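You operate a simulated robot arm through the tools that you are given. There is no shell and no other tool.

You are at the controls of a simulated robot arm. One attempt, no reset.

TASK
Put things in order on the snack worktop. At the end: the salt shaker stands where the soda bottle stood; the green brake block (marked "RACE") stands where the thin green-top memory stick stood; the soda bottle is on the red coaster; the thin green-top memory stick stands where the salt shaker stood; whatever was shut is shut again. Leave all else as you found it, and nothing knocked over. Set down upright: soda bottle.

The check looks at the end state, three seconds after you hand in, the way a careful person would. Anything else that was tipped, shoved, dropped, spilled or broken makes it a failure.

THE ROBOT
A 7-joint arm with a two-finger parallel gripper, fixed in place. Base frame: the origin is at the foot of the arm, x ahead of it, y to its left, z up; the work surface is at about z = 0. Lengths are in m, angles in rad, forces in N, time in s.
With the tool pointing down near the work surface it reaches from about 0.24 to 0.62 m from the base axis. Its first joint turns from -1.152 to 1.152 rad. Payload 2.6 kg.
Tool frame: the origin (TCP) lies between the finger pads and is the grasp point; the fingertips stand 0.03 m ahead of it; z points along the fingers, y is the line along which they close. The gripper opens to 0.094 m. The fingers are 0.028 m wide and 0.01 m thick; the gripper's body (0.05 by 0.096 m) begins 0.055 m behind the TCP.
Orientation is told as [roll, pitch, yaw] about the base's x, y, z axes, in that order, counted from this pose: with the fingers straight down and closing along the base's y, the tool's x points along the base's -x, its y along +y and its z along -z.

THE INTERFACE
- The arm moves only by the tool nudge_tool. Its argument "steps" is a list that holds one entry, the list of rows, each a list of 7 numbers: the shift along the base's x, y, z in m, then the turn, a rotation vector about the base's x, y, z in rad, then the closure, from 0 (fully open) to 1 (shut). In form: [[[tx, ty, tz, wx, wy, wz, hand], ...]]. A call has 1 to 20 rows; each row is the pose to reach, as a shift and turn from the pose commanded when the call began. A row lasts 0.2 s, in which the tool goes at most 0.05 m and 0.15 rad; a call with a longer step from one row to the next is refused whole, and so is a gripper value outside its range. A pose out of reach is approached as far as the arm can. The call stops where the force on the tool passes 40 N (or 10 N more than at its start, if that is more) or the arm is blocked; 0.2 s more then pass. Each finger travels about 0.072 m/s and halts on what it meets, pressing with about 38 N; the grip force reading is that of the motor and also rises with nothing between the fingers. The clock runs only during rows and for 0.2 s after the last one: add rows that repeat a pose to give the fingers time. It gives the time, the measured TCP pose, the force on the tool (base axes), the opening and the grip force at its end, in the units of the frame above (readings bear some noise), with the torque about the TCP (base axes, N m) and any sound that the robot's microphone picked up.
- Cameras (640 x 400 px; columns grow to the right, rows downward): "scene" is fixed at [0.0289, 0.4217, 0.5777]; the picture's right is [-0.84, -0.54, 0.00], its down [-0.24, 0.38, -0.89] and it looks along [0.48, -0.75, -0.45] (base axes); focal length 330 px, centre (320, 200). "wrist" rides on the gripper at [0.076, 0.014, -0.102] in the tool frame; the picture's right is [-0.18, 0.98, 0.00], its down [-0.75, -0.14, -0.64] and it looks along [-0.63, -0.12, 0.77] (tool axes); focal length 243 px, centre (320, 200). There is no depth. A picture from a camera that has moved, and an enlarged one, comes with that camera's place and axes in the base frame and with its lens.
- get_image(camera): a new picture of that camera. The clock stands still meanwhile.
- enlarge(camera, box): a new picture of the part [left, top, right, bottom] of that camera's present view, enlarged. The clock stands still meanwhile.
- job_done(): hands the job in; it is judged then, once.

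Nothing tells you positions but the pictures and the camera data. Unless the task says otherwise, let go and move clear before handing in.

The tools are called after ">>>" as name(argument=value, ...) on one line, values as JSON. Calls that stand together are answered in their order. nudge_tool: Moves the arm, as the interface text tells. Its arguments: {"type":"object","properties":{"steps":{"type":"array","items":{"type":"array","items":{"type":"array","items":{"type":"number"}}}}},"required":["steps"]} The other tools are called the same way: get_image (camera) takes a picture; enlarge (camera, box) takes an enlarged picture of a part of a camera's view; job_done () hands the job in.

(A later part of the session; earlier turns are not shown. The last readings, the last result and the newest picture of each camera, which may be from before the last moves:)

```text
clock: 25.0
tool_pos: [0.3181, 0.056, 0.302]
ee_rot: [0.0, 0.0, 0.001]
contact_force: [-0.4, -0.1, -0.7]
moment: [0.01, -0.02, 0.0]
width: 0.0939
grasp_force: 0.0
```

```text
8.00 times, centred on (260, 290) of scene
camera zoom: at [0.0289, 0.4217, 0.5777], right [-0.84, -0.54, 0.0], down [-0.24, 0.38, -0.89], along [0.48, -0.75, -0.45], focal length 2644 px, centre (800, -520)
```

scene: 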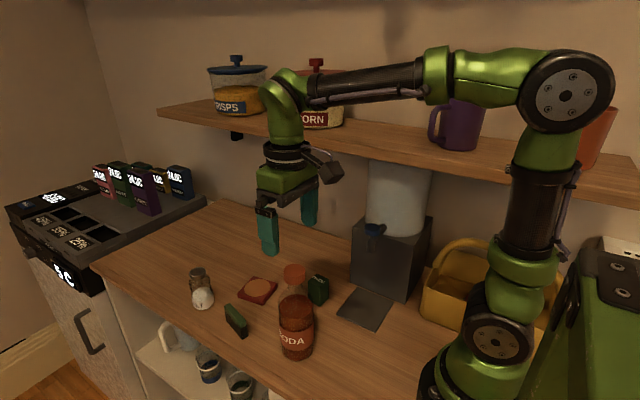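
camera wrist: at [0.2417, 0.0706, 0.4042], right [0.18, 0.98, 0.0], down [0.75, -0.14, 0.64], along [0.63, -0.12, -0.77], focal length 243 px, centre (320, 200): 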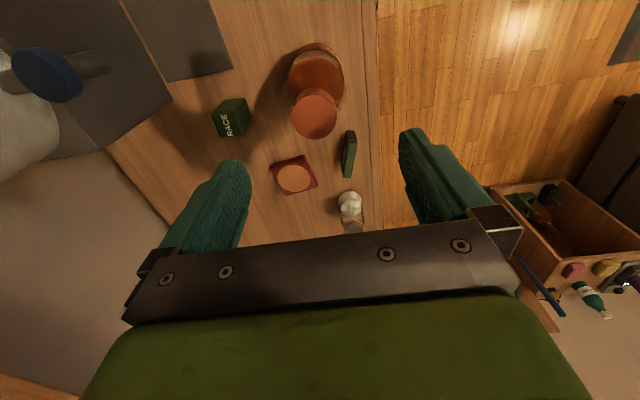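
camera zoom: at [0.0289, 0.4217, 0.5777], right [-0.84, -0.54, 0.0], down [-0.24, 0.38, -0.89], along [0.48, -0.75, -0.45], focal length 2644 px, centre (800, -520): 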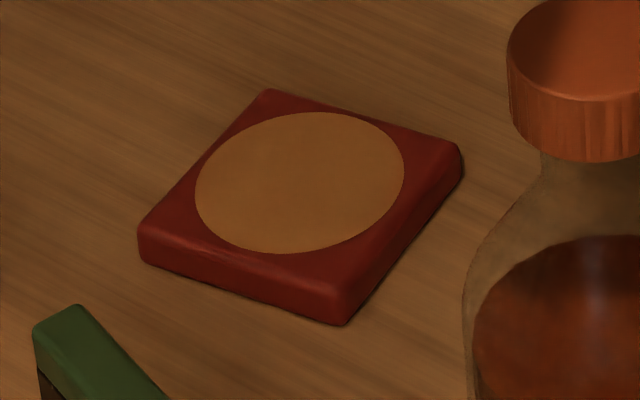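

The coaster centre is about (0.500, -0.029), and its circle is about as wide as the bottle base. I'm descending around the cap now, with the grasp centre on the cap and the fingertips above the shoulder.

>>> nudge_tool(steps=[[[0.0005, -0.004, -0.04, 0, 0, 0, 0], [0.0005, -0.004, -0.075, 0, 0, 0, 0.1], [0.0005, -0.004, -0.1, 0, 0, 0, 0.2], [0.0005, -0.004, -0.112, 0, 0, 0, 0.2], [0.0005, -0.004, -0.112, 0, 0, 0, 0.2]]])

>>> get_image(camera="wrist")

>>> enlarge(camera="scene", box=[220, 200, 380, 370])

```text
clock: 26.2
tool_pos: [0.3208, 0.0512, 0.1885]
ee_rot: [0.001, -0.002, -0.002]
contact_force: [0.4, 0.2, -0.2]
moment: [0.0, -0.01, -0.05]
width: 0.0753
grasp_force: 0.0
```

```text
taken
camera wrist: at [0.2431, 0.0675, 0.2919], right [0.18, 0.98, 0.0], down [0.75, -0.14, 0.64], along [0.63, -0.12, -0.77], focal length 243 px, centre (320, 200)
```

wrist: 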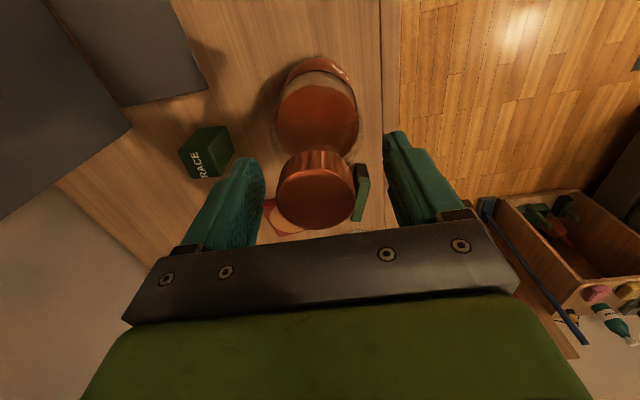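

```text
2.35 times, centred on (300, 285) of scene
camera zoom: at [0.029, 0.4217, 0.5777], right [-0.84, -0.54, 0.0], down [-0.24, 0.38, -0.89], along [0.48, -0.75, -0.45], focal length 778 px, centre (367, 0)
```

zoom: 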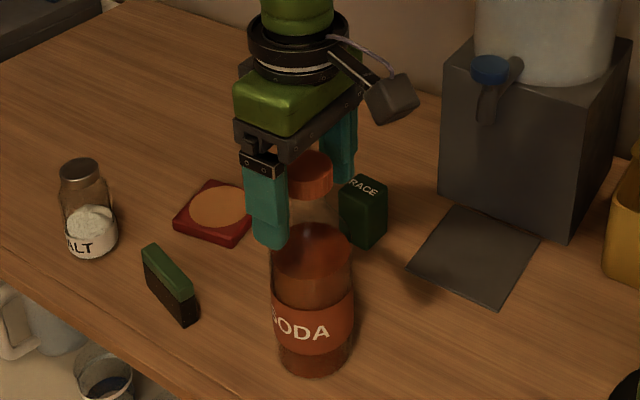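

The cap sits centrally between the fingers. I'm closing on it.

>>> nudge_tool(steps=[[[-0.001, 0, 0, 0, 0, 0, 0.4], [-0.001, 0, 0, 0, 0, 0, 0.7], [-0.001, 0, 0, 0, 0, 0, 1], [-0.001, 0, 0, 0, 0, 0, 1], [-0.001, 0, 0, 0, 0, 0, 1]]])

>>> enlarge(camera="scene", box=[220, 200, 380, 370])

>>> get_image(camera="wrist")

```text
clock: 27.4
tool_pos: [0.3203, 0.0529, 0.1896]
ee_rot: [-0.001, 0.0, 0.0]
contact_force: [0.5, -1.1, 0.2]
moment: [-0.07, 0.03, -0.01]
width: 0.0366
grasp_force: 37.8
```

```text
2.35 times, centred on (300, 285) of scene
camera zoom: at [0.0289, 0.4217, 0.5777], right [-0.84, -0.54, 0.0], down [-0.24, 0.38, -0.89], along [0.48, -0.75, -0.45], focal length 778 px, centre (367, 0)
```

zoom: 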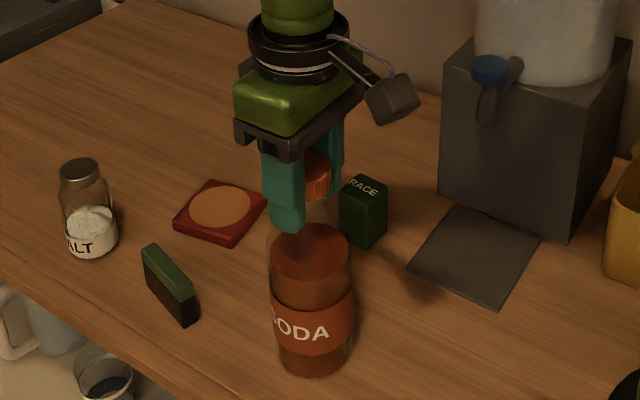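

```text
taken
camera wrist: at [0.2427, 0.0677, 0.2922], right [0.18, 0.98, 0.0], down [0.75, -0.14, 0.64], along [0.63, -0.12, -0.77], focal length 243 px, centre (320, 200)
```

wrist: 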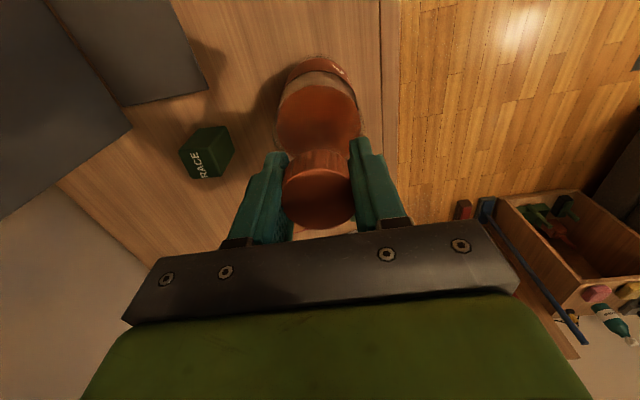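

The cap is gripped (0.0366 wide) and the bottle hasn't moved. I'll lift slowly and check.

>>> nudge_tool(steps=[[[0, 0, 0.005, 0, 0, 0, 1], [0, 0, 0.015, 0, 0, 0, 1], [0, 0, 0.03, 0, 0, 0, 1], [0, 0, 0.05, 0, 0, 0, 1], [0, 0, 0.07, 0, 0, 0, 1], [0, 0, 0.08, 0, 0, 0, 1], [0, 0, 0.08, 0, 0, 0, 1]]])

>>> get_image(camera="scene")

>>> get_image(camera="wrist")

```text
clock: 29.0
tool_pos: [0.3192, 0.0521, 0.2705]
ee_rot: [0.0, 0.0, 0.0]
contact_force: [-0.8, 0.1, -3.9]
moment: [-0.01, -0.02, 0.0]
width: 0.0369
grasp_force: 37.8
```

```text
taken
```

scene: 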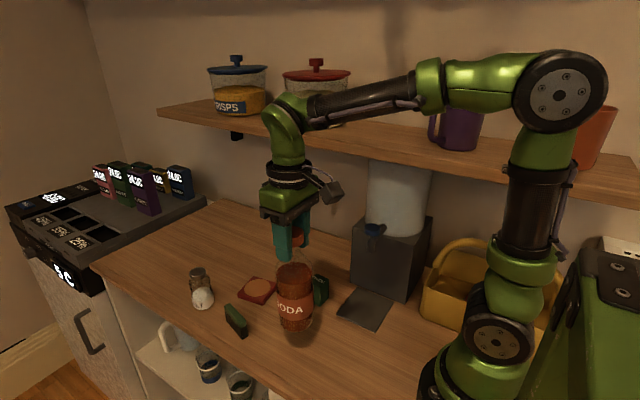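

```text
taken
camera wrist: at [0.2424, 0.0673, 0.3729], right [0.18, 0.98, 0.0], down [0.75, -0.14, 0.64], along [0.63, -0.12, -0.77], focal length 243 px, centre (320, 200)
```

wrist: 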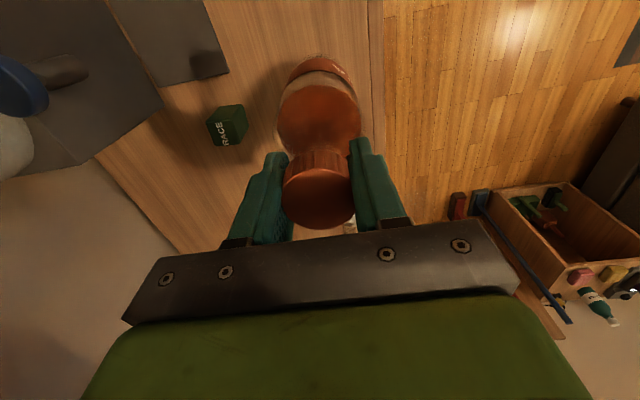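

The bottle hangs straight, about 0.4 kg. I'll move it slowly over the coaster.

>>> nudge_tool(steps=[[[0.012, -0.0055, 0, 0, 0, 0, 1], [0.035, -0.016, 0, 0, 0, 0, 1], [0.06, -0.027, 0, 0, 0, 0, 1], [0.085, -0.0385, 0, 0, 0, 0, 1], [0.11, -0.05, 0, 0, 0, 0, 1], [0.135, -0.061, 0, 0, 0, 0, 1], [0.158, -0.0715, 0, 0, 0, 0, 1], [0.175, -0.079, 0, 0, 0, 0, 1], [0.183, -0.0825, 0, 0, 0, 0, 1], [0.183, -0.0825, 0, 0, 0, 0, 1], [0.183, -0.0825, 0, 0, 0, 0, 1]]])

>>> get_image(camera="scene")

>>> get_image(camera="wrist")

>>> enlarge(camera="scene", box=[200, 200, 320, 320])

```text
clock: 31.4
tool_pos: [0.5037, -0.0313, 0.2668]
ee_rot: [-0.002, 0.0, -0.001]
contact_force: [-0.7, 0.1, -5.0]
moment: [0.03, 0.02, -0.02]
width: 0.0367
grasp_force: 38.0
```

```text
taken
```

scene: 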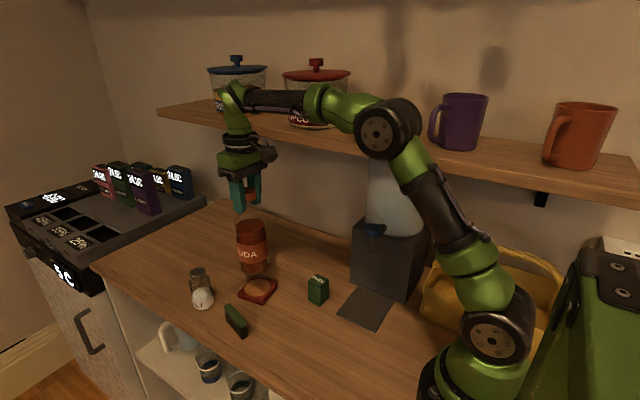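

```text
taken
camera wrist: at [0.4251, -0.0151, 0.3713], right [0.18, 0.98, 0.0], down [0.75, -0.14, 0.64], along [0.63, -0.12, -0.77], focal length 243 px, centre (320, 200)
```

wrist: 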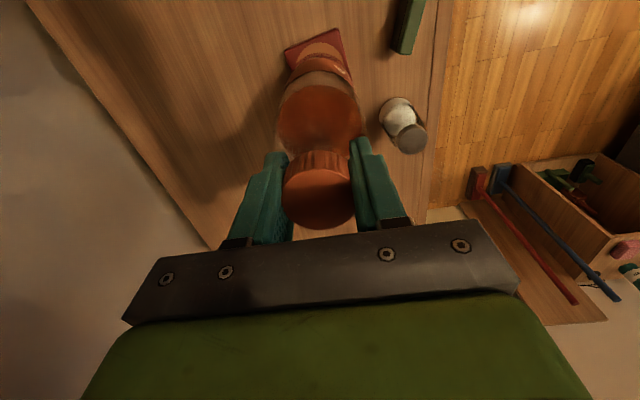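

```text
3.33 times, centred on (260, 260) of scene
camera zoom: at [0.029, 0.4217, 0.5777], right [-0.84, -0.54, 0.0], down [-0.24, 0.38, -0.89], along [0.48, -0.75, -0.45], focal length 1102 px, centre (520, 0)
```

zoom: 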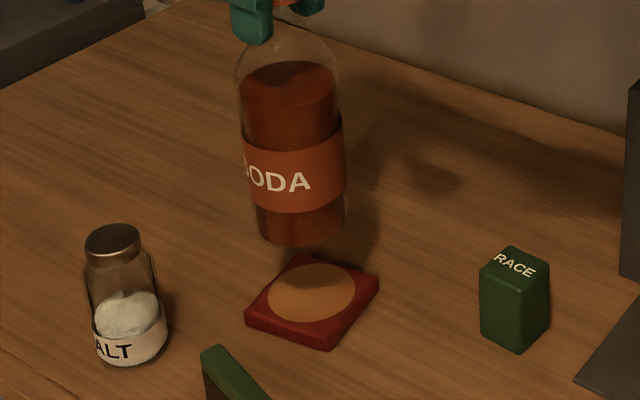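

The bottle is over the coaster. I'll lower it to just above and check alignment.

>>> nudge_tool(steps=[[[0, 0, -0.012, 0, 0, 0, 1], [0, 0, -0.03, 0, 0, 0, 1], [0, 0, -0.045, 0, 0, 0, 1], [0, 0, -0.056, 0, 0, 0, 1], [0, 0, -0.06, 0, 0, 0, 1], [0, 0, -0.06, 0, 0, 0, 1]]])

>>> enlarge(camera="scene", box=[210, 250, 310, 320])

>>> enlarge(camera="wrist", box=[250, 0, 390, 140])

>>> get_image(camera="scene")

```text
clock: 32.8
tool_pos: [0.5022, -0.0318, 0.2087]
ee_rot: [0.0, 0.001, 0.001]
contact_force: [0.7, 0.3, -4.0]
moment: [-0.03, 0.0, -0.01]
width: 0.0365
grasp_force: 38.0
```

```text
5.71 times, centred on (260, 285) of scene
camera zoom: at [0.029, 0.4217, 0.5777], right [-0.84, -0.54, 0.0], down [-0.24, 0.38, -0.89], along [0.48, -0.75, -0.45], focal length 1889 px, centre (663, -286)
```

zoom: 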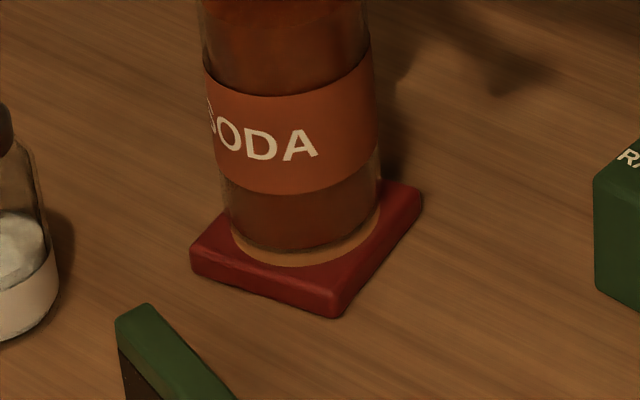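

```text
2.86 times, centred on (320, 70) of wrist
camera zoom: at [0.4248, -0.0163, 0.3123], right [0.18, 0.98, 0.0], down [0.75, -0.14, 0.64], along [0.63, -0.12, -0.77], focal length 693 px, centre (320, 571)
```

zoom: 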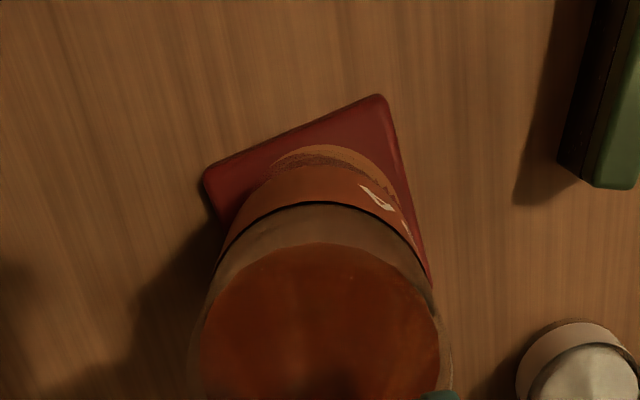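

```text
taken
```

scene: 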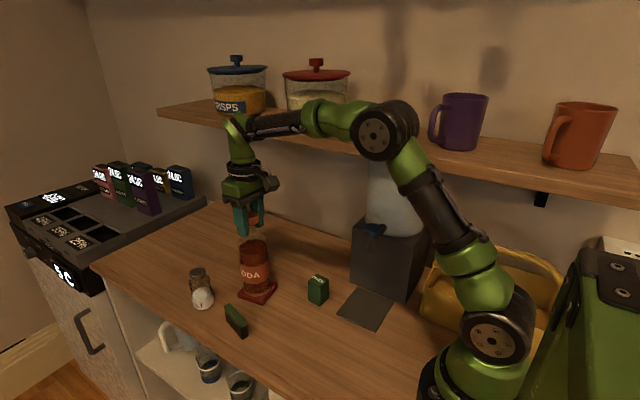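

Alignment looks close. I'll lower in small steps until the base touches the coaster, watching the force.

>>> nudge_tool(steps=[[[0, 0, -0.003, 0, 0, 0, 1], [0, 0, -0.006, 0, 0, 0, 1], [0, 0, -0.0075, 0, 0, 0, 1], [0, 0, -0.0075, 0, 0, 0, 1]]])

>>> enlarge(camera="scene", box=[220, 260, 300, 310])

>>> enlarge(camera="wrist", box=[270, 0, 370, 80])

```text
clock: 33.8
tool_pos: [0.5022, -0.0314, 0.2037]
ee_rot: [0.0, -0.006, 0.0]
contact_force: [-1.6, 0.5, 16.5]
moment: [-0.02, 0.29, -0.05]
width: 0.0368
grasp_force: 38.1
```

```text
8.00 times, centred on (260, 285) of scene
camera zoom: at [0.0288, 0.4217, 0.5777], right [-0.84, -0.54, 0.0], down [-0.24, 0.38, -0.89], along [0.48, -0.75, -0.45], focal length 2644 px, centre (800, -480)
```

zoom: 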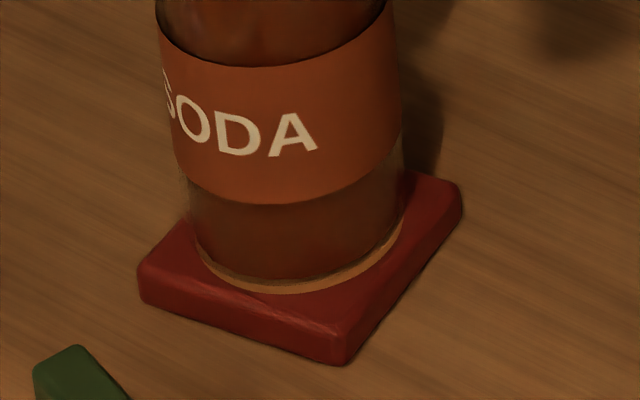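

```text
5.00 times, centred on (320, 40) of wrist
camera zoom: at [0.4244, -0.0161, 0.3063], right [0.18, 0.98, 0.0], down [0.75, -0.14, 0.65], along [0.63, -0.12, -0.76], focal length 1213 px, centre (320, 1000)
```

zoom: 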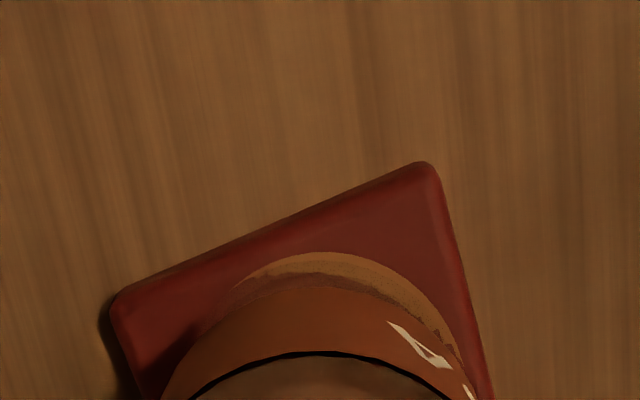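

The base touched the coaster and is nearly centred on the circle. I'll unload, shift about 2 mm toward (-x, +y), and settle gently.

>>> nudge_tool(steps=[[[0, 0, 0.003, 0, 0, 0, 1], [0, 0, 0.006, 0, 0, 0, 1], [-0.002, 0.002, 0.006, 0, 0, 0, 1], [-0.002, 0.002, 0.004, 0, 0, 0, 1], [-0.002, 0.002, 0.003, 0, 0, 0, 1], [-0.002, 0.002, 0.003, 0, 0, 0, 1]]])

```text
clock: 35.2
tool_pos: [0.5003, -0.0295, 0.2048]
ee_rot: [0.001, 0.0, -0.001]
contact_force: [-1.2, 0.3, -0.1]
moment: [-0.01, 0.13, -0.03]
width: 0.0366
grasp_force: 38.0
```

The coaster now carries the bottle's weight. I'll check the picture before letting go.

>>> enlarge(camera="scene", box=[220, 200, 300, 310])

>>> enlarge(camera="wrist", box=[250, 0, 390, 140])

```text
3.64 times, centred on (260, 255) of scene
camera zoom: at [0.029, 0.4217, 0.5777], right [-0.84, -0.54, 0.0], down [-0.24, 0.38, -0.89], along [0.48, -0.75, -0.45], focal length 1202 px, centre (538, 0)
```

zoom: 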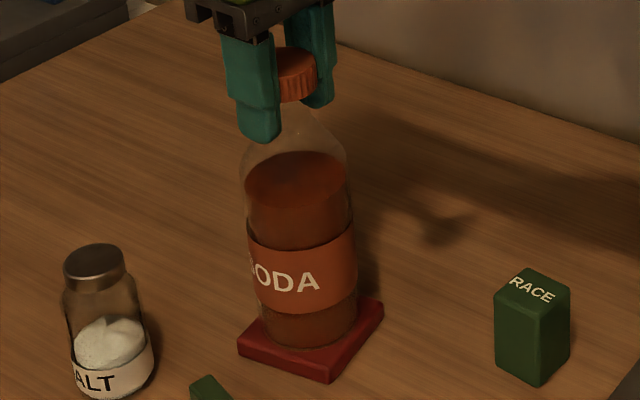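

```text
2.86 times, centred on (320, 70) of wrist
camera zoom: at [0.4227, -0.0141, 0.308], right [0.18, 0.98, 0.0], down [0.75, -0.14, 0.64], along [0.63, -0.12, -0.77], focal length 693 px, centre (320, 571)
```

zoom: 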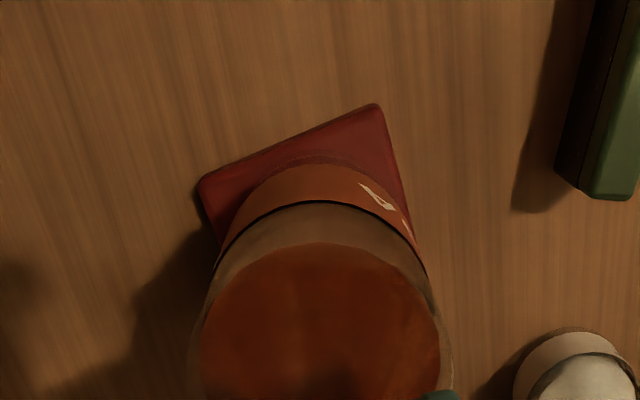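

The bottle stands vertical and centred on the coaster. I'll release gently and rise straight up.

>>> nudge_tool(steps=[[[0, 0, 0, 0, 0, 0, 0.55], [0, 0, 0, 0, 0, 0, 0.4], [0, 0, 0, 0, 0, 0, 0.2], [0, 0, 0, 0, 0, 0, 0.1], [0, 0, 0.01, 0, 0, 0, 0.1], [0, 0, 0.03, 0, 0, 0, 0.1], [0, 0, 0.06, 0, 0, 0, 0.1], [0, 0, 0.09, 0, 0, 0, 0.1], [0, 0, 0.09, 0, 0, 0, 0.1]]])

>>> get_image(camera="scene")

>>> get_image(camera="wrist")

>>> enlarge(camera="scene", box=[180, 230, 340, 340])

```text
clock: 37.2
tool_pos: [0.5025, -0.0285, 0.296]
ee_rot: [0.0, 0.0, 0.0]
contact_force: [-0.1, 0.4, -0.3]
moment: [0.01, -0.02, 0.0]
width: 0.0845
grasp_force: 0.0
```

```text
taken
```

scene: 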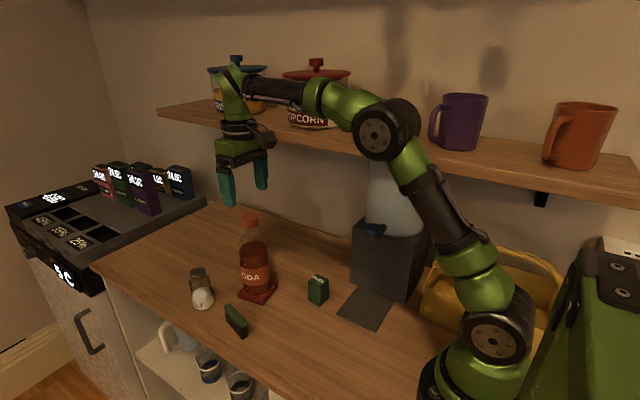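

```text
taken
camera wrist: at [0.4237, -0.0136, 0.3984], right [0.18, 0.98, 0.0], down [0.75, -0.14, 0.64], along [0.63, -0.12, -0.77], focal length 243 px, centre (320, 200)
```

wrist: 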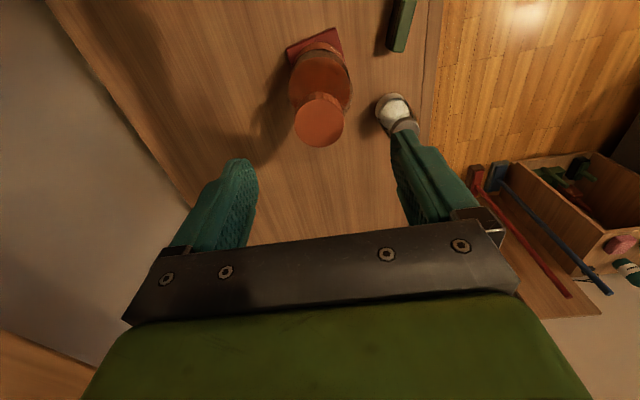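

```text
3.64 times, centred on (260, 285) of scene
camera zoom: at [0.0289, 0.4217, 0.5777], right [-0.84, -0.54, 0.0], down [-0.24, 0.38, -0.89], along [0.48, -0.75, -0.45], focal length 1202 px, centre (538, -109)
```

zoom: 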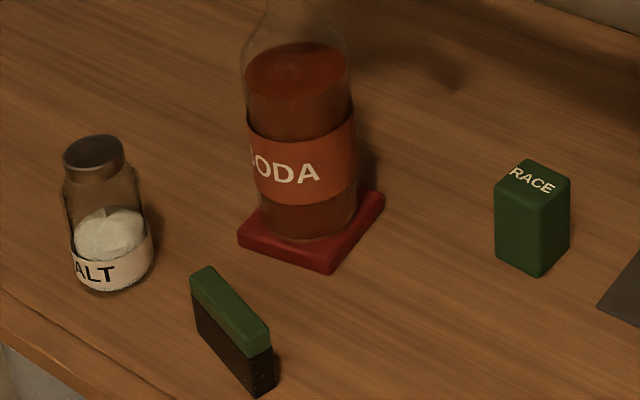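

The bottle stands firmly on the coaster. Next is the salt shaker. I'll go around the bottle on the +y side and hover above the shaker.

>>> nudge_tool(steps=[[[0, 0.045, 0, 0, 0, 0, 0.1], [0, 0.09, 0, 0, 0, 0, 0.1], [0, 0.125, -0.02, 0, 0, 0, 0], [0.01, 0.125, -0.06, 0, 0, 0, 0], [0.03, 0.12, -0.095, 0, 0, 0, 0], [0.06, 0.11, -0.12, 0, 0, 0, 0], [0.075, 0.102, -0.125, 0, 0, 0, 0], [0.0833, 0.0996, -0.125, 0, 0, 0, 0], [0.0833, 0.0996, -0.125, 0, 0, 0, 0]]])

>>> get_image(camera="wrist")

>>> get_image(camera="scene")

>>> enlarge(camera="wrist", box=[250, 50, 390, 190])

```text
clock: 39.2
tool_pos: [0.5841, 0.0707, 0.1687]
ee_rot: [0.001, -0.001, -0.002]
contact_force: [0.1, -0.3, 0.6]
moment: [-0.02, 0.01, 0.02]
width: 0.0943
grasp_force: 0.0
```

```text
taken
camera wrist: at [0.507, 0.0856, 0.2717], right [0.18, 0.98, 0.0], down [0.75, -0.14, 0.64], along [0.63, -0.12, -0.77], focal length 243 px, centre (320, 200)
```

wrist: 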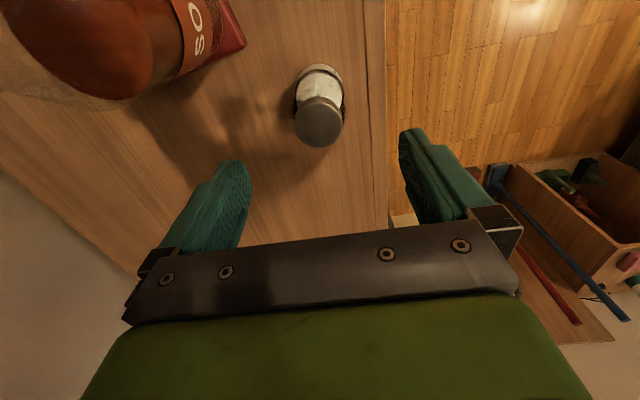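

```text
taken
```

scene: 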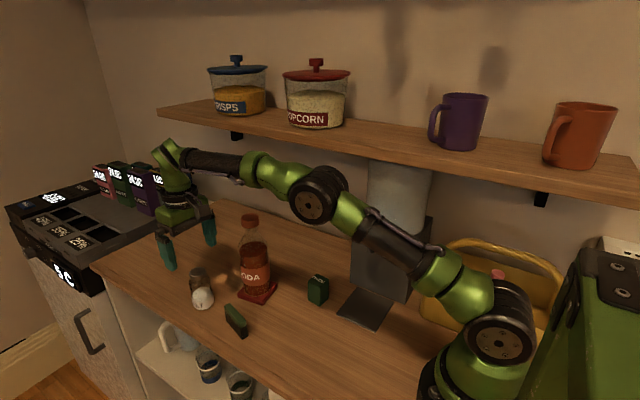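

```text
2.86 times, centred on (320, 120) of wrist
camera zoom: at [0.507, 0.0856, 0.2717], right [0.18, 0.98, 0.0], down [0.75, -0.14, 0.64], along [0.63, -0.12, -0.77], focal length 693 px, centre (320, 429)
```

zoom: 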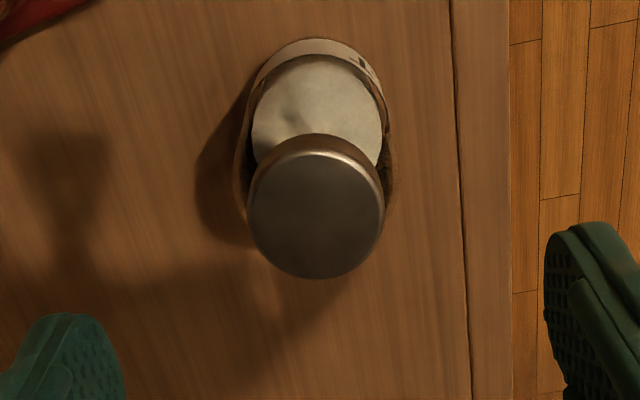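

The salt shaker's centre is near (0.580, 0.0715) and its lid top is near z = 0.097. I'll descend to grip the glass body at z = 0.055, keeping the palm above the lid.

>>> nudge_tool(steps=[[[-0.003, 0, -0.03, 0, 0, 0, 0], [-0.003, 0, -0.06, 0, 0, 0, 0.1], [-0.003, 0, -0.085, 0, 0, 0, 0.1], [-0.003, 0, -0.105, 0, 0, 0, 0.1], [-0.003, 0, -0.114, 0, 0, 0, 0.1], [-0.003, 0, -0.114, 0, 0, 0, 0.1]]])

>>> get_image(camera="wrist")

>>> get_image(camera="scene")

>>> enlarge(camera="scene", box=[140, 180, 300, 320])

```text
clock: 40.6
tool_pos: [0.581, 0.0717, 0.0555]
ee_rot: [0.0, 0.0, 0.0]
contact_force: [0.3, -0.2, 0.1]
moment: [0.04, 0.02, 0.0]
width: 0.0848
grasp_force: 0.0
```

```text
taken
camera wrist: at [0.5041, 0.0868, 0.1588], right [0.18, 0.98, 0.0], down [0.75, -0.14, 0.64], along [0.63, -0.12, -0.77], focal length 243 px, centre (320, 200)
```

wrist: 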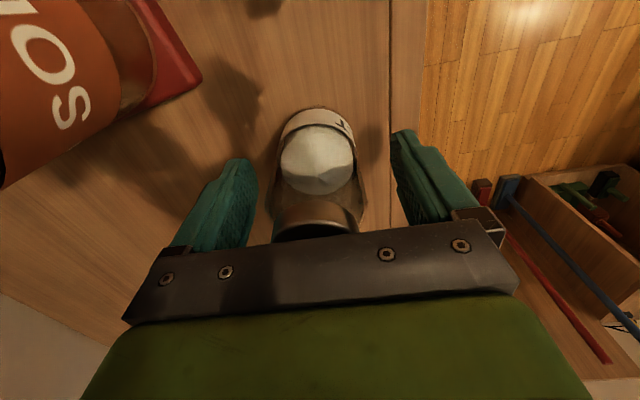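

```text
taken
```

scene: 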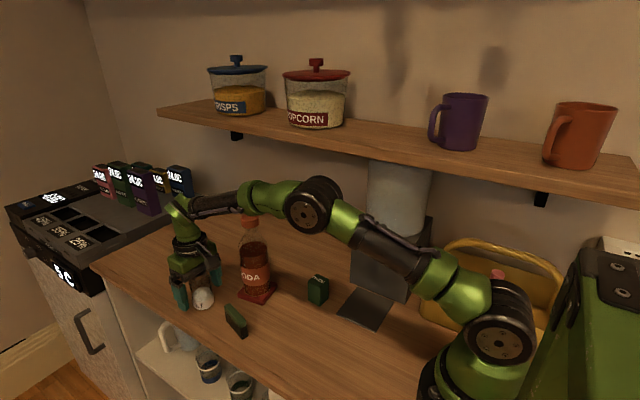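

```text
2.86 times, centred on (220, 250) of scene
camera zoom: at [0.0289, 0.4217, 0.5777], right [-0.84, -0.54, 0.0], down [-0.24, 0.38, -0.89], along [0.48, -0.75, -0.45], focal length 944 px, centre (606, 57)
```

zoom: 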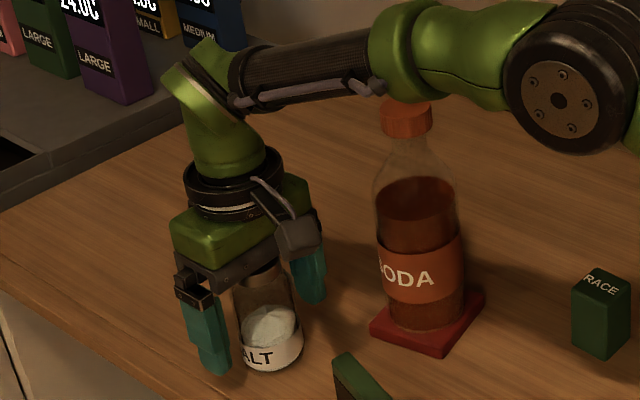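

The shaker is between the fingers. I'll close on the body and check.

>>> nudge_tool(steps=[[[0, 0, 0, 0, 0, 0, 0.3], [0, 0, 0, 0, 0, 0, 0.6], [0, 0, 0, 0, 0, 0, 1], [0, 0, 0, 0, 0, 0, 1], [0, 0, 0, 0, 0, 0, 1]]])

>>> get_image(camera="wrist")

>>> enlarge(camera="scene", box=[140, 180, 300, 320])

```text
clock: 41.8
tool_pos: [0.5816, 0.0719, 0.0559]
ee_rot: [0.0, -0.001, 0.0]
contact_force: [-0.2, -0.7, 0.9]
moment: [-0.02, -0.02, -0.01]
width: 0.0469
grasp_force: 37.7
```

```text
taken
camera wrist: at [0.5041, 0.0867, 0.159], right [0.18, 0.98, 0.0], down [0.75, -0.14, 0.64], along [0.63, -0.12, -0.77], focal length 243 px, centre (320, 200)
```

wrist: 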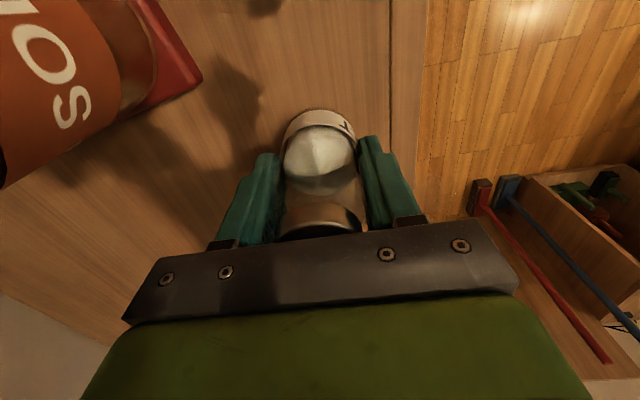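

```text
2.86 times, centred on (220, 250) of scene
camera zoom: at [0.0289, 0.4217, 0.5777], right [-0.84, -0.54, 0.0], down [-0.24, 0.38, -0.89], along [0.48, -0.75, -0.45], focal length 944 px, centre (606, 57)
```

zoom: 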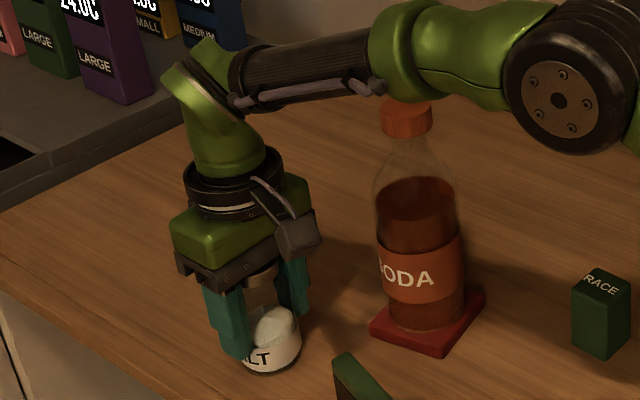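

The shaker is gripped (0.047 wide); its spot is (0.580, 0.0715). I'll lift it and carry it around the bottle to above the bottle's old spot.

>>> nudge_tool(steps=[[[0, 0, 0.02, 0, 0, 0, 1], [0, 0.003, 0.06, 0, 0, 0, 1], [0, 0.015, 0.09, 0, 0, 0, 1], [-0.03, 0.022, 0.1, 0, 0, 0, 1], [-0.07, 0.022, 0.1, 0, 0, 0, 1], [-0.11, 0.022, 0.1, 0, 0, 0, 1], [-0.15, 0.018, 0.1, 0, 0, 0, 1], [-0.19, 0.008, 0.1, 0, 0, 0, 1], [-0.23, -0.01, 0.1, 0, 0, 0, 1], [-0.255, -0.0185, 0.1, 0, 0, 0, 1], [-0.2635, -0.0185, 0.1, 0, 0, 0, 1], [-0.2635, -0.0185, 0.1, 0, 0, 0, 1]]])

>>> get_image(camera="wrist")

>>> get_image(camera="scene")

```text
clock: 44.4
tool_pos: [0.3165, 0.0523, 0.155]
ee_rot: [-0.001, 0.0, 0.001]
contact_force: [0.5, -0.9, -1.2]
moment: [0.01, -0.01, -0.01]
width: 0.0465
grasp_force: 37.6
```

```text
taken
camera wrist: at [0.2383, 0.0674, 0.2578], right [0.18, 0.98, 0.0], down [0.75, -0.14, 0.64], along [0.63, -0.12, -0.77], focal length 243 px, centre (320, 200)
```

wrist: 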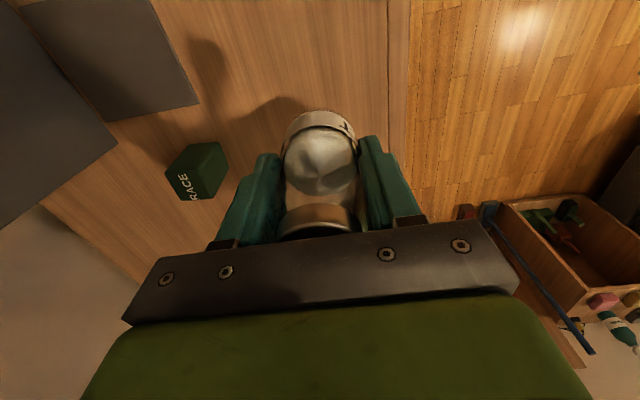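

```text
taken
```

scene: 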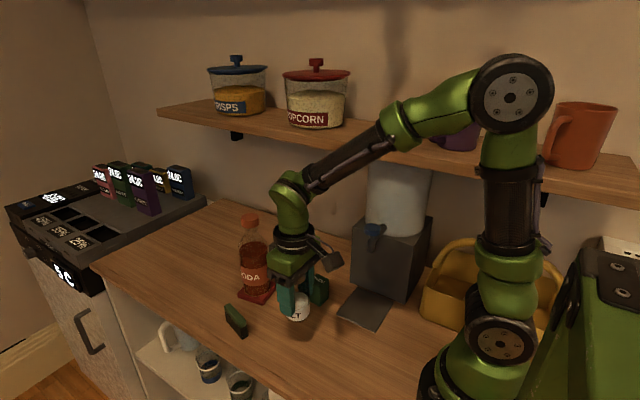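

The shaker is over the bottle's old spot. I'm lowering it.

>>> nudge_tool(steps=[[[0.001, 0, -0.03, 0, 0, 0, 1], [0.001, 0, -0.06, 0, 0, 0, 1], [0.001, 0, -0.085, 0, 0, 0, 1], [0.001, 0, -0.095, 0, 0, 0, 1], [0.001, 0, -0.0995, 0, 0, 0, 1], [0.001, 0, -0.0995, 0, 0, 0, 1]]])

>>> enlarge(camera="scene", box=[220, 200, 380, 370])

>>> get_image(camera="wrist")

```text
clock: 45.8
tool_pos: [0.3169, 0.0509, 0.0552]
ee_rot: [0.0, 0.0, -0.002]
contact_force: [-5.0, -1.8, 17.5]
moment: [-0.15, 0.25, -0.06]
width: 0.0469
grasp_force: 37.8
```

```text
2.35 times, centred on (300, 285) of scene
camera zoom: at [0.0289, 0.4217, 0.5777], right [-0.84, -0.54, 0.0], down [-0.24, 0.38, -0.89], along [0.48, -0.75, -0.45], focal length 778 px, centre (367, 0)
```

zoom: 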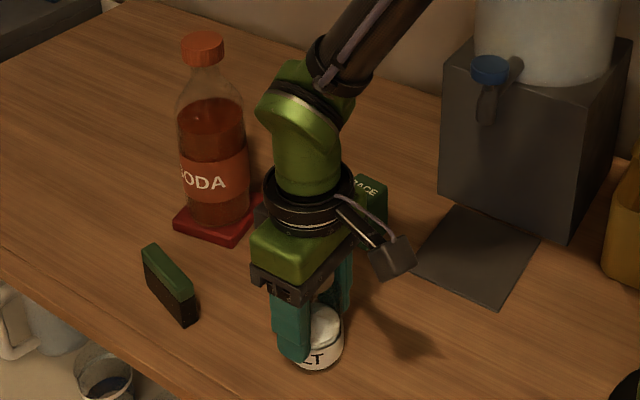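

```text
taken
camera wrist: at [0.2399, 0.0674, 0.1587], right [0.19, 0.98, 0.0], down [0.75, -0.14, 0.64], along [0.63, -0.12, -0.77], focal length 243 px, centre (320, 200)
```

wrist: 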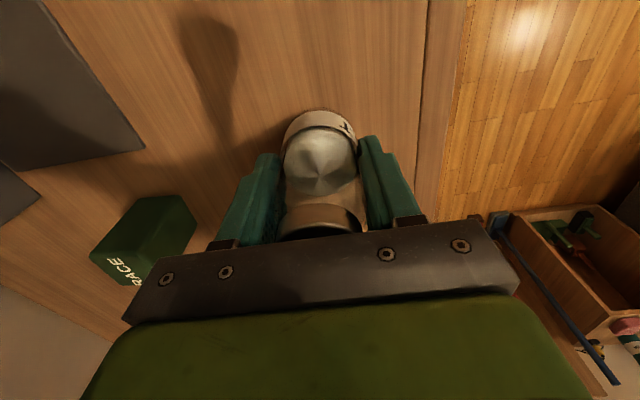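

It's down, pressing lightly. I'll relieve the pressure by 1 mm, then open and rise.

>>> nudge_tool(steps=[[[0, 0, 0.001, 0, 0, 0, 1], [0, 0, 0.0012, 0, 0, 0, 0.45], [0, 0, 0.0012, 0, 0, 0, 0.3], [0, 0, 0.0012, 0, 0, 0, 0.15], [0, 0, 0.0012, 0, 0, 0, 0.15], [0, 0, 0.03, 0, 0, 0, 0.15], [0, 0, 0.07, 0, 0, 0, 0.15], [0, 0, 0.11, 0, 0, 0, 0.15], [0, 0, 0.15, 0, 0, 0, 0.15], [0, 0, 0.15, 0, 0, 0, 0.15]]])

>>> get_image(camera="wrist")

>>> get_image(camera="scene")

>>> enlarge(camera="scene", box=[200, 220, 360, 370])

```text
clock: 48.0
tool_pos: [0.3152, 0.0519, 0.2061]
ee_rot: [0.0, 0.001, 0.0]
contact_force: [-0.1, 0.4, 0.4]
moment: [-0.02, 0.01, -0.02]
width: 0.0799
grasp_force: 0.1
```

```text
taken
camera wrist: at [0.2389, 0.0674, 0.3095], right [0.18, 0.98, 0.0], down [0.75, -0.14, 0.64], along [0.63, -0.12, -0.77], focal length 243 px, centre (320, 200)
```

wrist: 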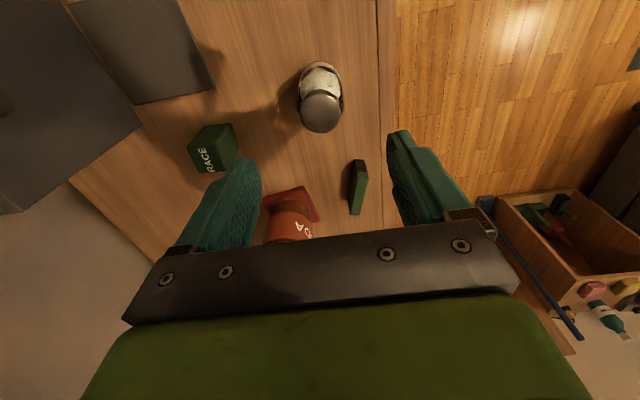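

```text
taken
```

scene: 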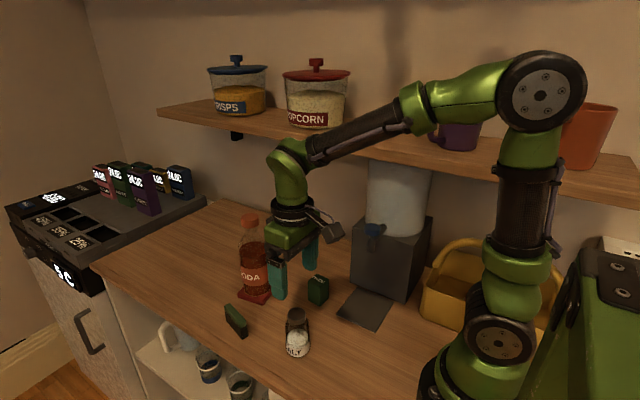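

```text
2.67 times, centred on (280, 295) of scene
camera zoom: at [0.0289, 0.4217, 0.5777], right [-0.84, -0.54, 0.0], down [-0.24, 0.38, -0.89], along [0.48, -0.75, -0.45], focal length 881 px, centre (427, -53)
```

zoom: 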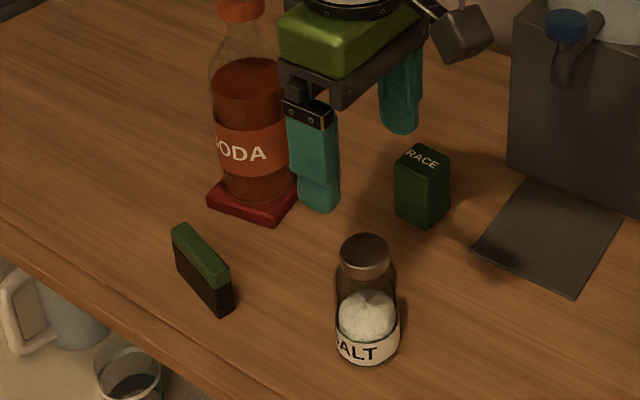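

The salt shaker stands where the bottle was. Now back to the stick at its temporary spot, matching its yaw.

>>> nudge_tool(steps=[[[0.03, 0.006, 0, 0, 0, -0.08, 0.1], [0.07, 0.014, 0, 0, 0, -0.16, 0.1], [0.11, 0.021, 0, 0, 0, -0.24, 0.1], [0.145, 0.028, -0.01, 0, 0, -0.265, 0.1], [0.145, 0.028, -0.04, 0, 0, -0.265, 0.1], [0.145, 0.028, -0.04, 0, 0, -0.265, 0.1]]])

>>> get_image(camera="wrist")

>>> enlarge(camera="wrist", box=[260, 40, 380, 160])

>>> get_image(camera="scene")

```text
clock: 49.4
tool_pos: [0.4626, 0.0795, 0.1671]
ee_rot: [0.0, 0.001, -0.266]
contact_force: [0.6, 0.3, -0.2]
moment: [0.05, -0.03, -0.03]
width: 0.0846
grasp_force: 0.0
```

```text
taken
camera wrist: at [0.3919, 0.115, 0.2692], right [0.44, 0.9, 0.0], down [0.69, -0.33, 0.64], along [0.58, -0.28, -0.77], focal length 243 px, centre (320, 200)
```

wrist: 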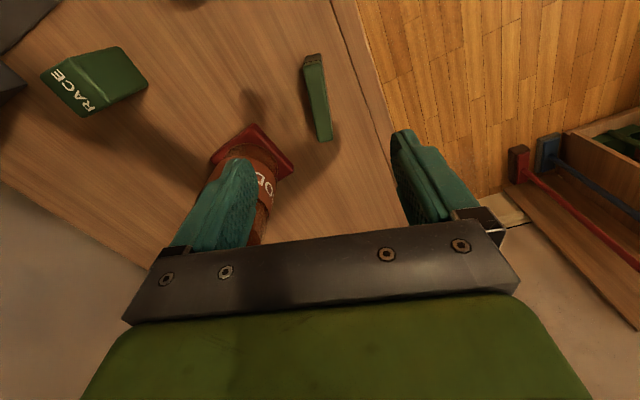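

```text
3.33 times, centred on (320, 100) of wrist
camera zoom: at [0.3919, 0.115, 0.2692], right [0.44, 0.9, 0.0], down [0.69, -0.33, 0.64], along [0.58, -0.28, -0.77], focal length 809 px, centre (320, 533)
```

zoom: 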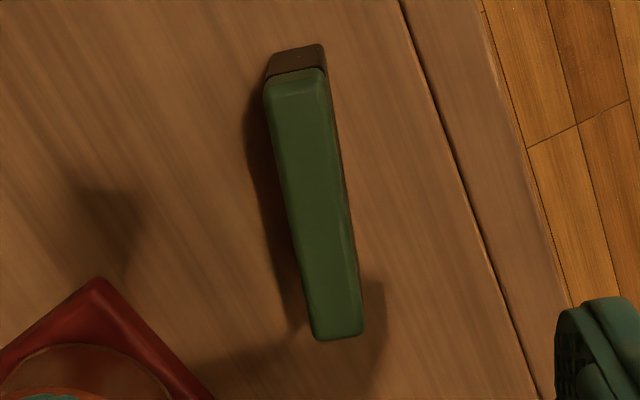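

```text
taken
```

scene: 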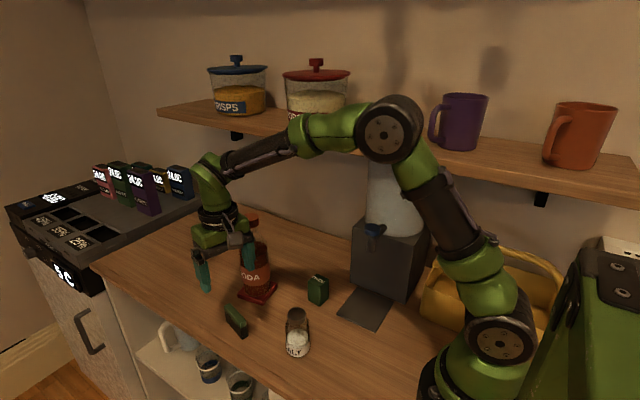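

The stick is directly under the gripper. I'll descend and grip it.

>>> nudge_tool(steps=[[[-0.0014, 0.0005, -0.03, 0, 0, 0, 0.3], [-0.0014, 0.0005, -0.07, 0, 0, 0, 0.4], [-0.0014, 0.0005, -0.1, 0, 0, 0, 0.4], [-0.0014, 0.0005, -0.12, 0, 0, 0, 0.4], [-0.0014, 0.0005, -0.1285, 0, 0, 0, 0.4], [-0.0014, 0.0005, -0.1285, 0, 0, 0, 0.4]]])

>>> get_image(camera="wrist")

>>> enlarge(camera="scene", box=[150, 190, 320, 350])

```text
clock: 50.8
tool_pos: [0.4611, 0.0797, 0.0378]
ee_rot: [-0.002, -0.001, -0.266]
contact_force: [-0.4, 0.1, 0.2]
moment: [-0.03, -0.02, -0.01]
width: 0.0564
grasp_force: 0.2
```

```text
taken
camera wrist: at [0.3902, 0.1144, 0.1408], right [0.44, 0.9, 0.0], down [0.69, -0.33, 0.64], along [0.58, -0.28, -0.77], focal length 243 px, centre (320, 200)
```

wrist: 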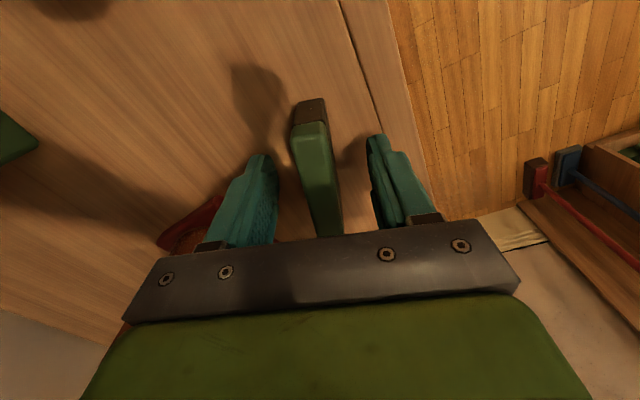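

```text
2.50 times, centred on (235, 270) of scene
camera zoom: at [0.029, 0.4217, 0.5777], right [-0.84, -0.54, 0.0], down [-0.24, 0.38, -0.89], along [0.48, -0.75, -0.45], focal length 826 px, centre (532, 25)
```

zoom: 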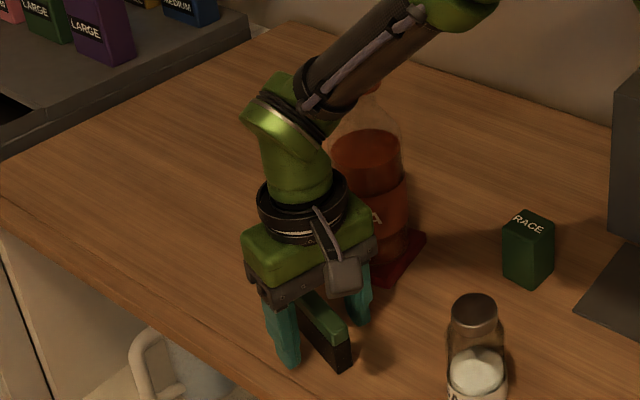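

The stick is between the fingers. I'll grip it, lift it, and carry it to the salt shaker's old spot.

>>> nudge_tool(steps=[[[0, 0, 0, 0, 0, 0, 0.7], [0, 0, 0, 0, 0, 0, 1], [0, 0, 0, 0, 0, 0, 1], [0, 0, 0, 0, 0, 0, 1], [0, 0, 0.02, 0, 0, 0, 1], [0, 0.003, 0.05, 0, 0, 0, 1], [0, 0.008, 0.08, 0, 0, 0, 1], [0.03, 0.009, 0.08, 0, 0, 0, 1], [0.065, 0.006, 0.08, 0, 0, 0, 1], [0.1, -0.004, 0.08, 0, 0, 0, 1], [0.1205, -0.0095, 0.08, 0, 0, 0, 1], [0.1205, -0.0095, 0.08, 0, 0, 0, 1]]])

>>> get_image(camera="wrist")

>>> get_image(camera="scene")

```text
clock: 53.4
tool_pos: [0.5826, 0.0722, 0.1179]
ee_rot: [0.0, 0.0, -0.265]
contact_force: [-0.2, 0.2, -1.1]
moment: [0.04, 0.02, 0.0]
width: 0.0192
grasp_force: 38.3
```

```text
taken
camera wrist: at [0.5117, 0.1065, 0.2209], right [0.44, 0.9, 0.0], down [0.69, -0.33, 0.64], along [0.58, -0.28, -0.77], focal length 243 px, centre (320, 200)
```

wrist: 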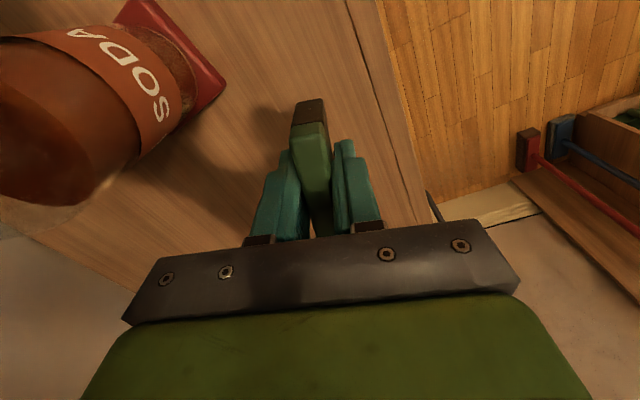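

```text
taken
```

scene: 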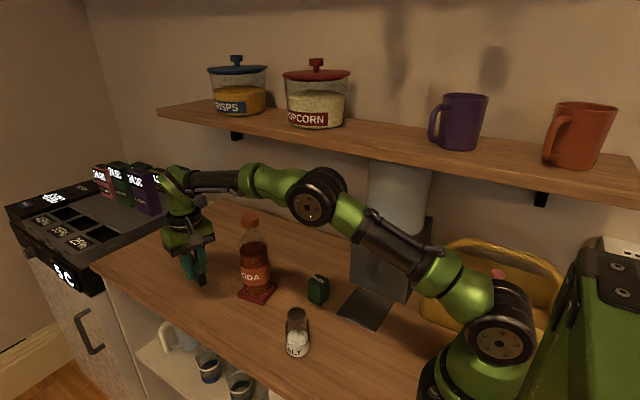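

The stick is held above the salt's old spot. I'm lowering it.

>>> nudge_tool(steps=[[[-0.001, -0.001, -0.03, 0, 0, 0, 1], [-0.001, -0.001, -0.055, 0, 0, 0, 1], [-0.001, -0.001, -0.07, 0, 0, 0, 1], [-0.001, -0.001, -0.0785, 0, 0, 0, 1], [-0.001, -0.001, -0.0785, 0, 0, 0, 1]]])

>>> get_image(camera="wrist")

>>> enlarge(camera="scene", box=[130, 190, 300, 340])

```text
clock: 54.6
tool_pos: [0.5813, 0.0694, 0.0408]
ee_rot: [0.0, 0.001, -0.264]
contact_force: [0.5, -0.8, -0.3]
moment: [0.04, -0.02, 0.01]
width: 0.0192
grasp_force: 38.0
```

```text
taken
camera wrist: at [0.5096, 0.1049, 0.1436], right [0.44, 0.9, 0.0], down [0.69, -0.33, 0.64], along [0.58, -0.28, -0.77], focal length 243 px, centre (320, 200)
```

wrist: 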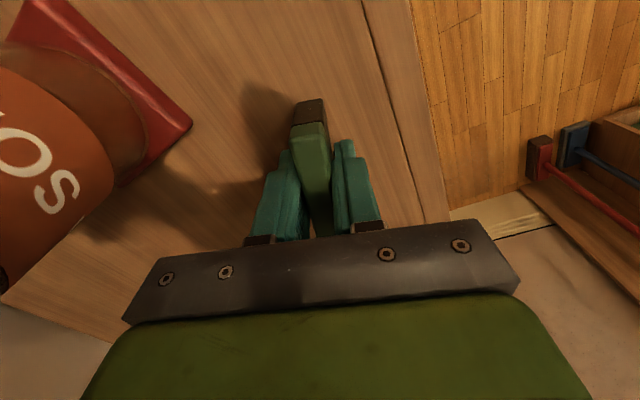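

```text
2.67 times, centred on (215, 265) of scene
camera zoom: at [0.029, 0.4217, 0.5777], right [-0.84, -0.54, 0.0], down [-0.24, 0.38, -0.89], along [0.48, -0.75, -0.45], focal length 881 px, centre (600, 27)
```

zoom: 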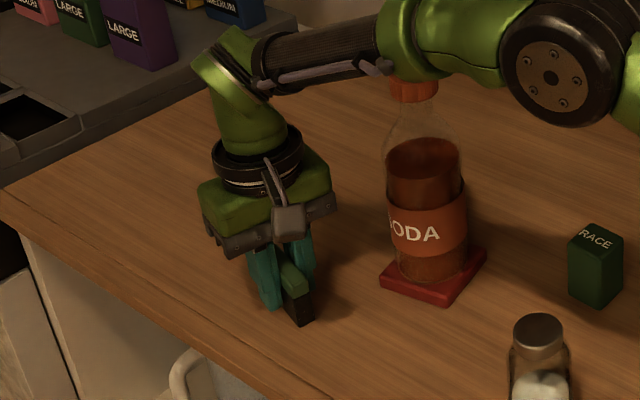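

The stick is about 2 mm above the surface. I'll lower it the last bit.

>>> nudge_tool(steps=[[[0, 0, -0.001, 0, 0, 0, 1], [0, 0, -0.0015, 0, 0, 0, 1], [0, 0, -0.0015, 0, 0, 0, 1]]])

```text
clock: 55.4
tool_pos: [0.5802, 0.0708, 0.0383]
ee_rot: [0.0, 0.002, -0.266]
contact_force: [-0.9, 0.6, -0.5]
moment: [0.02, -0.02, -0.01]
width: 0.0191
grasp_force: 38.2
```

>>> nudge_tool(steps=[[[0, 0, -0.0007, 0, 0, 0, 1], [0, 0, -0.0007, 0, 0, 0, 1]]])

```text
clock: 56.0
tool_pos: [0.5815, 0.0707, 0.038]
ee_rot: [0.0, 0.0, -0.266]
contact_force: [-0.6, 0.3, 2.6]
moment: [0.01, 0.03, 0.04]
width: 0.0193
grasp_force: 38.4
```

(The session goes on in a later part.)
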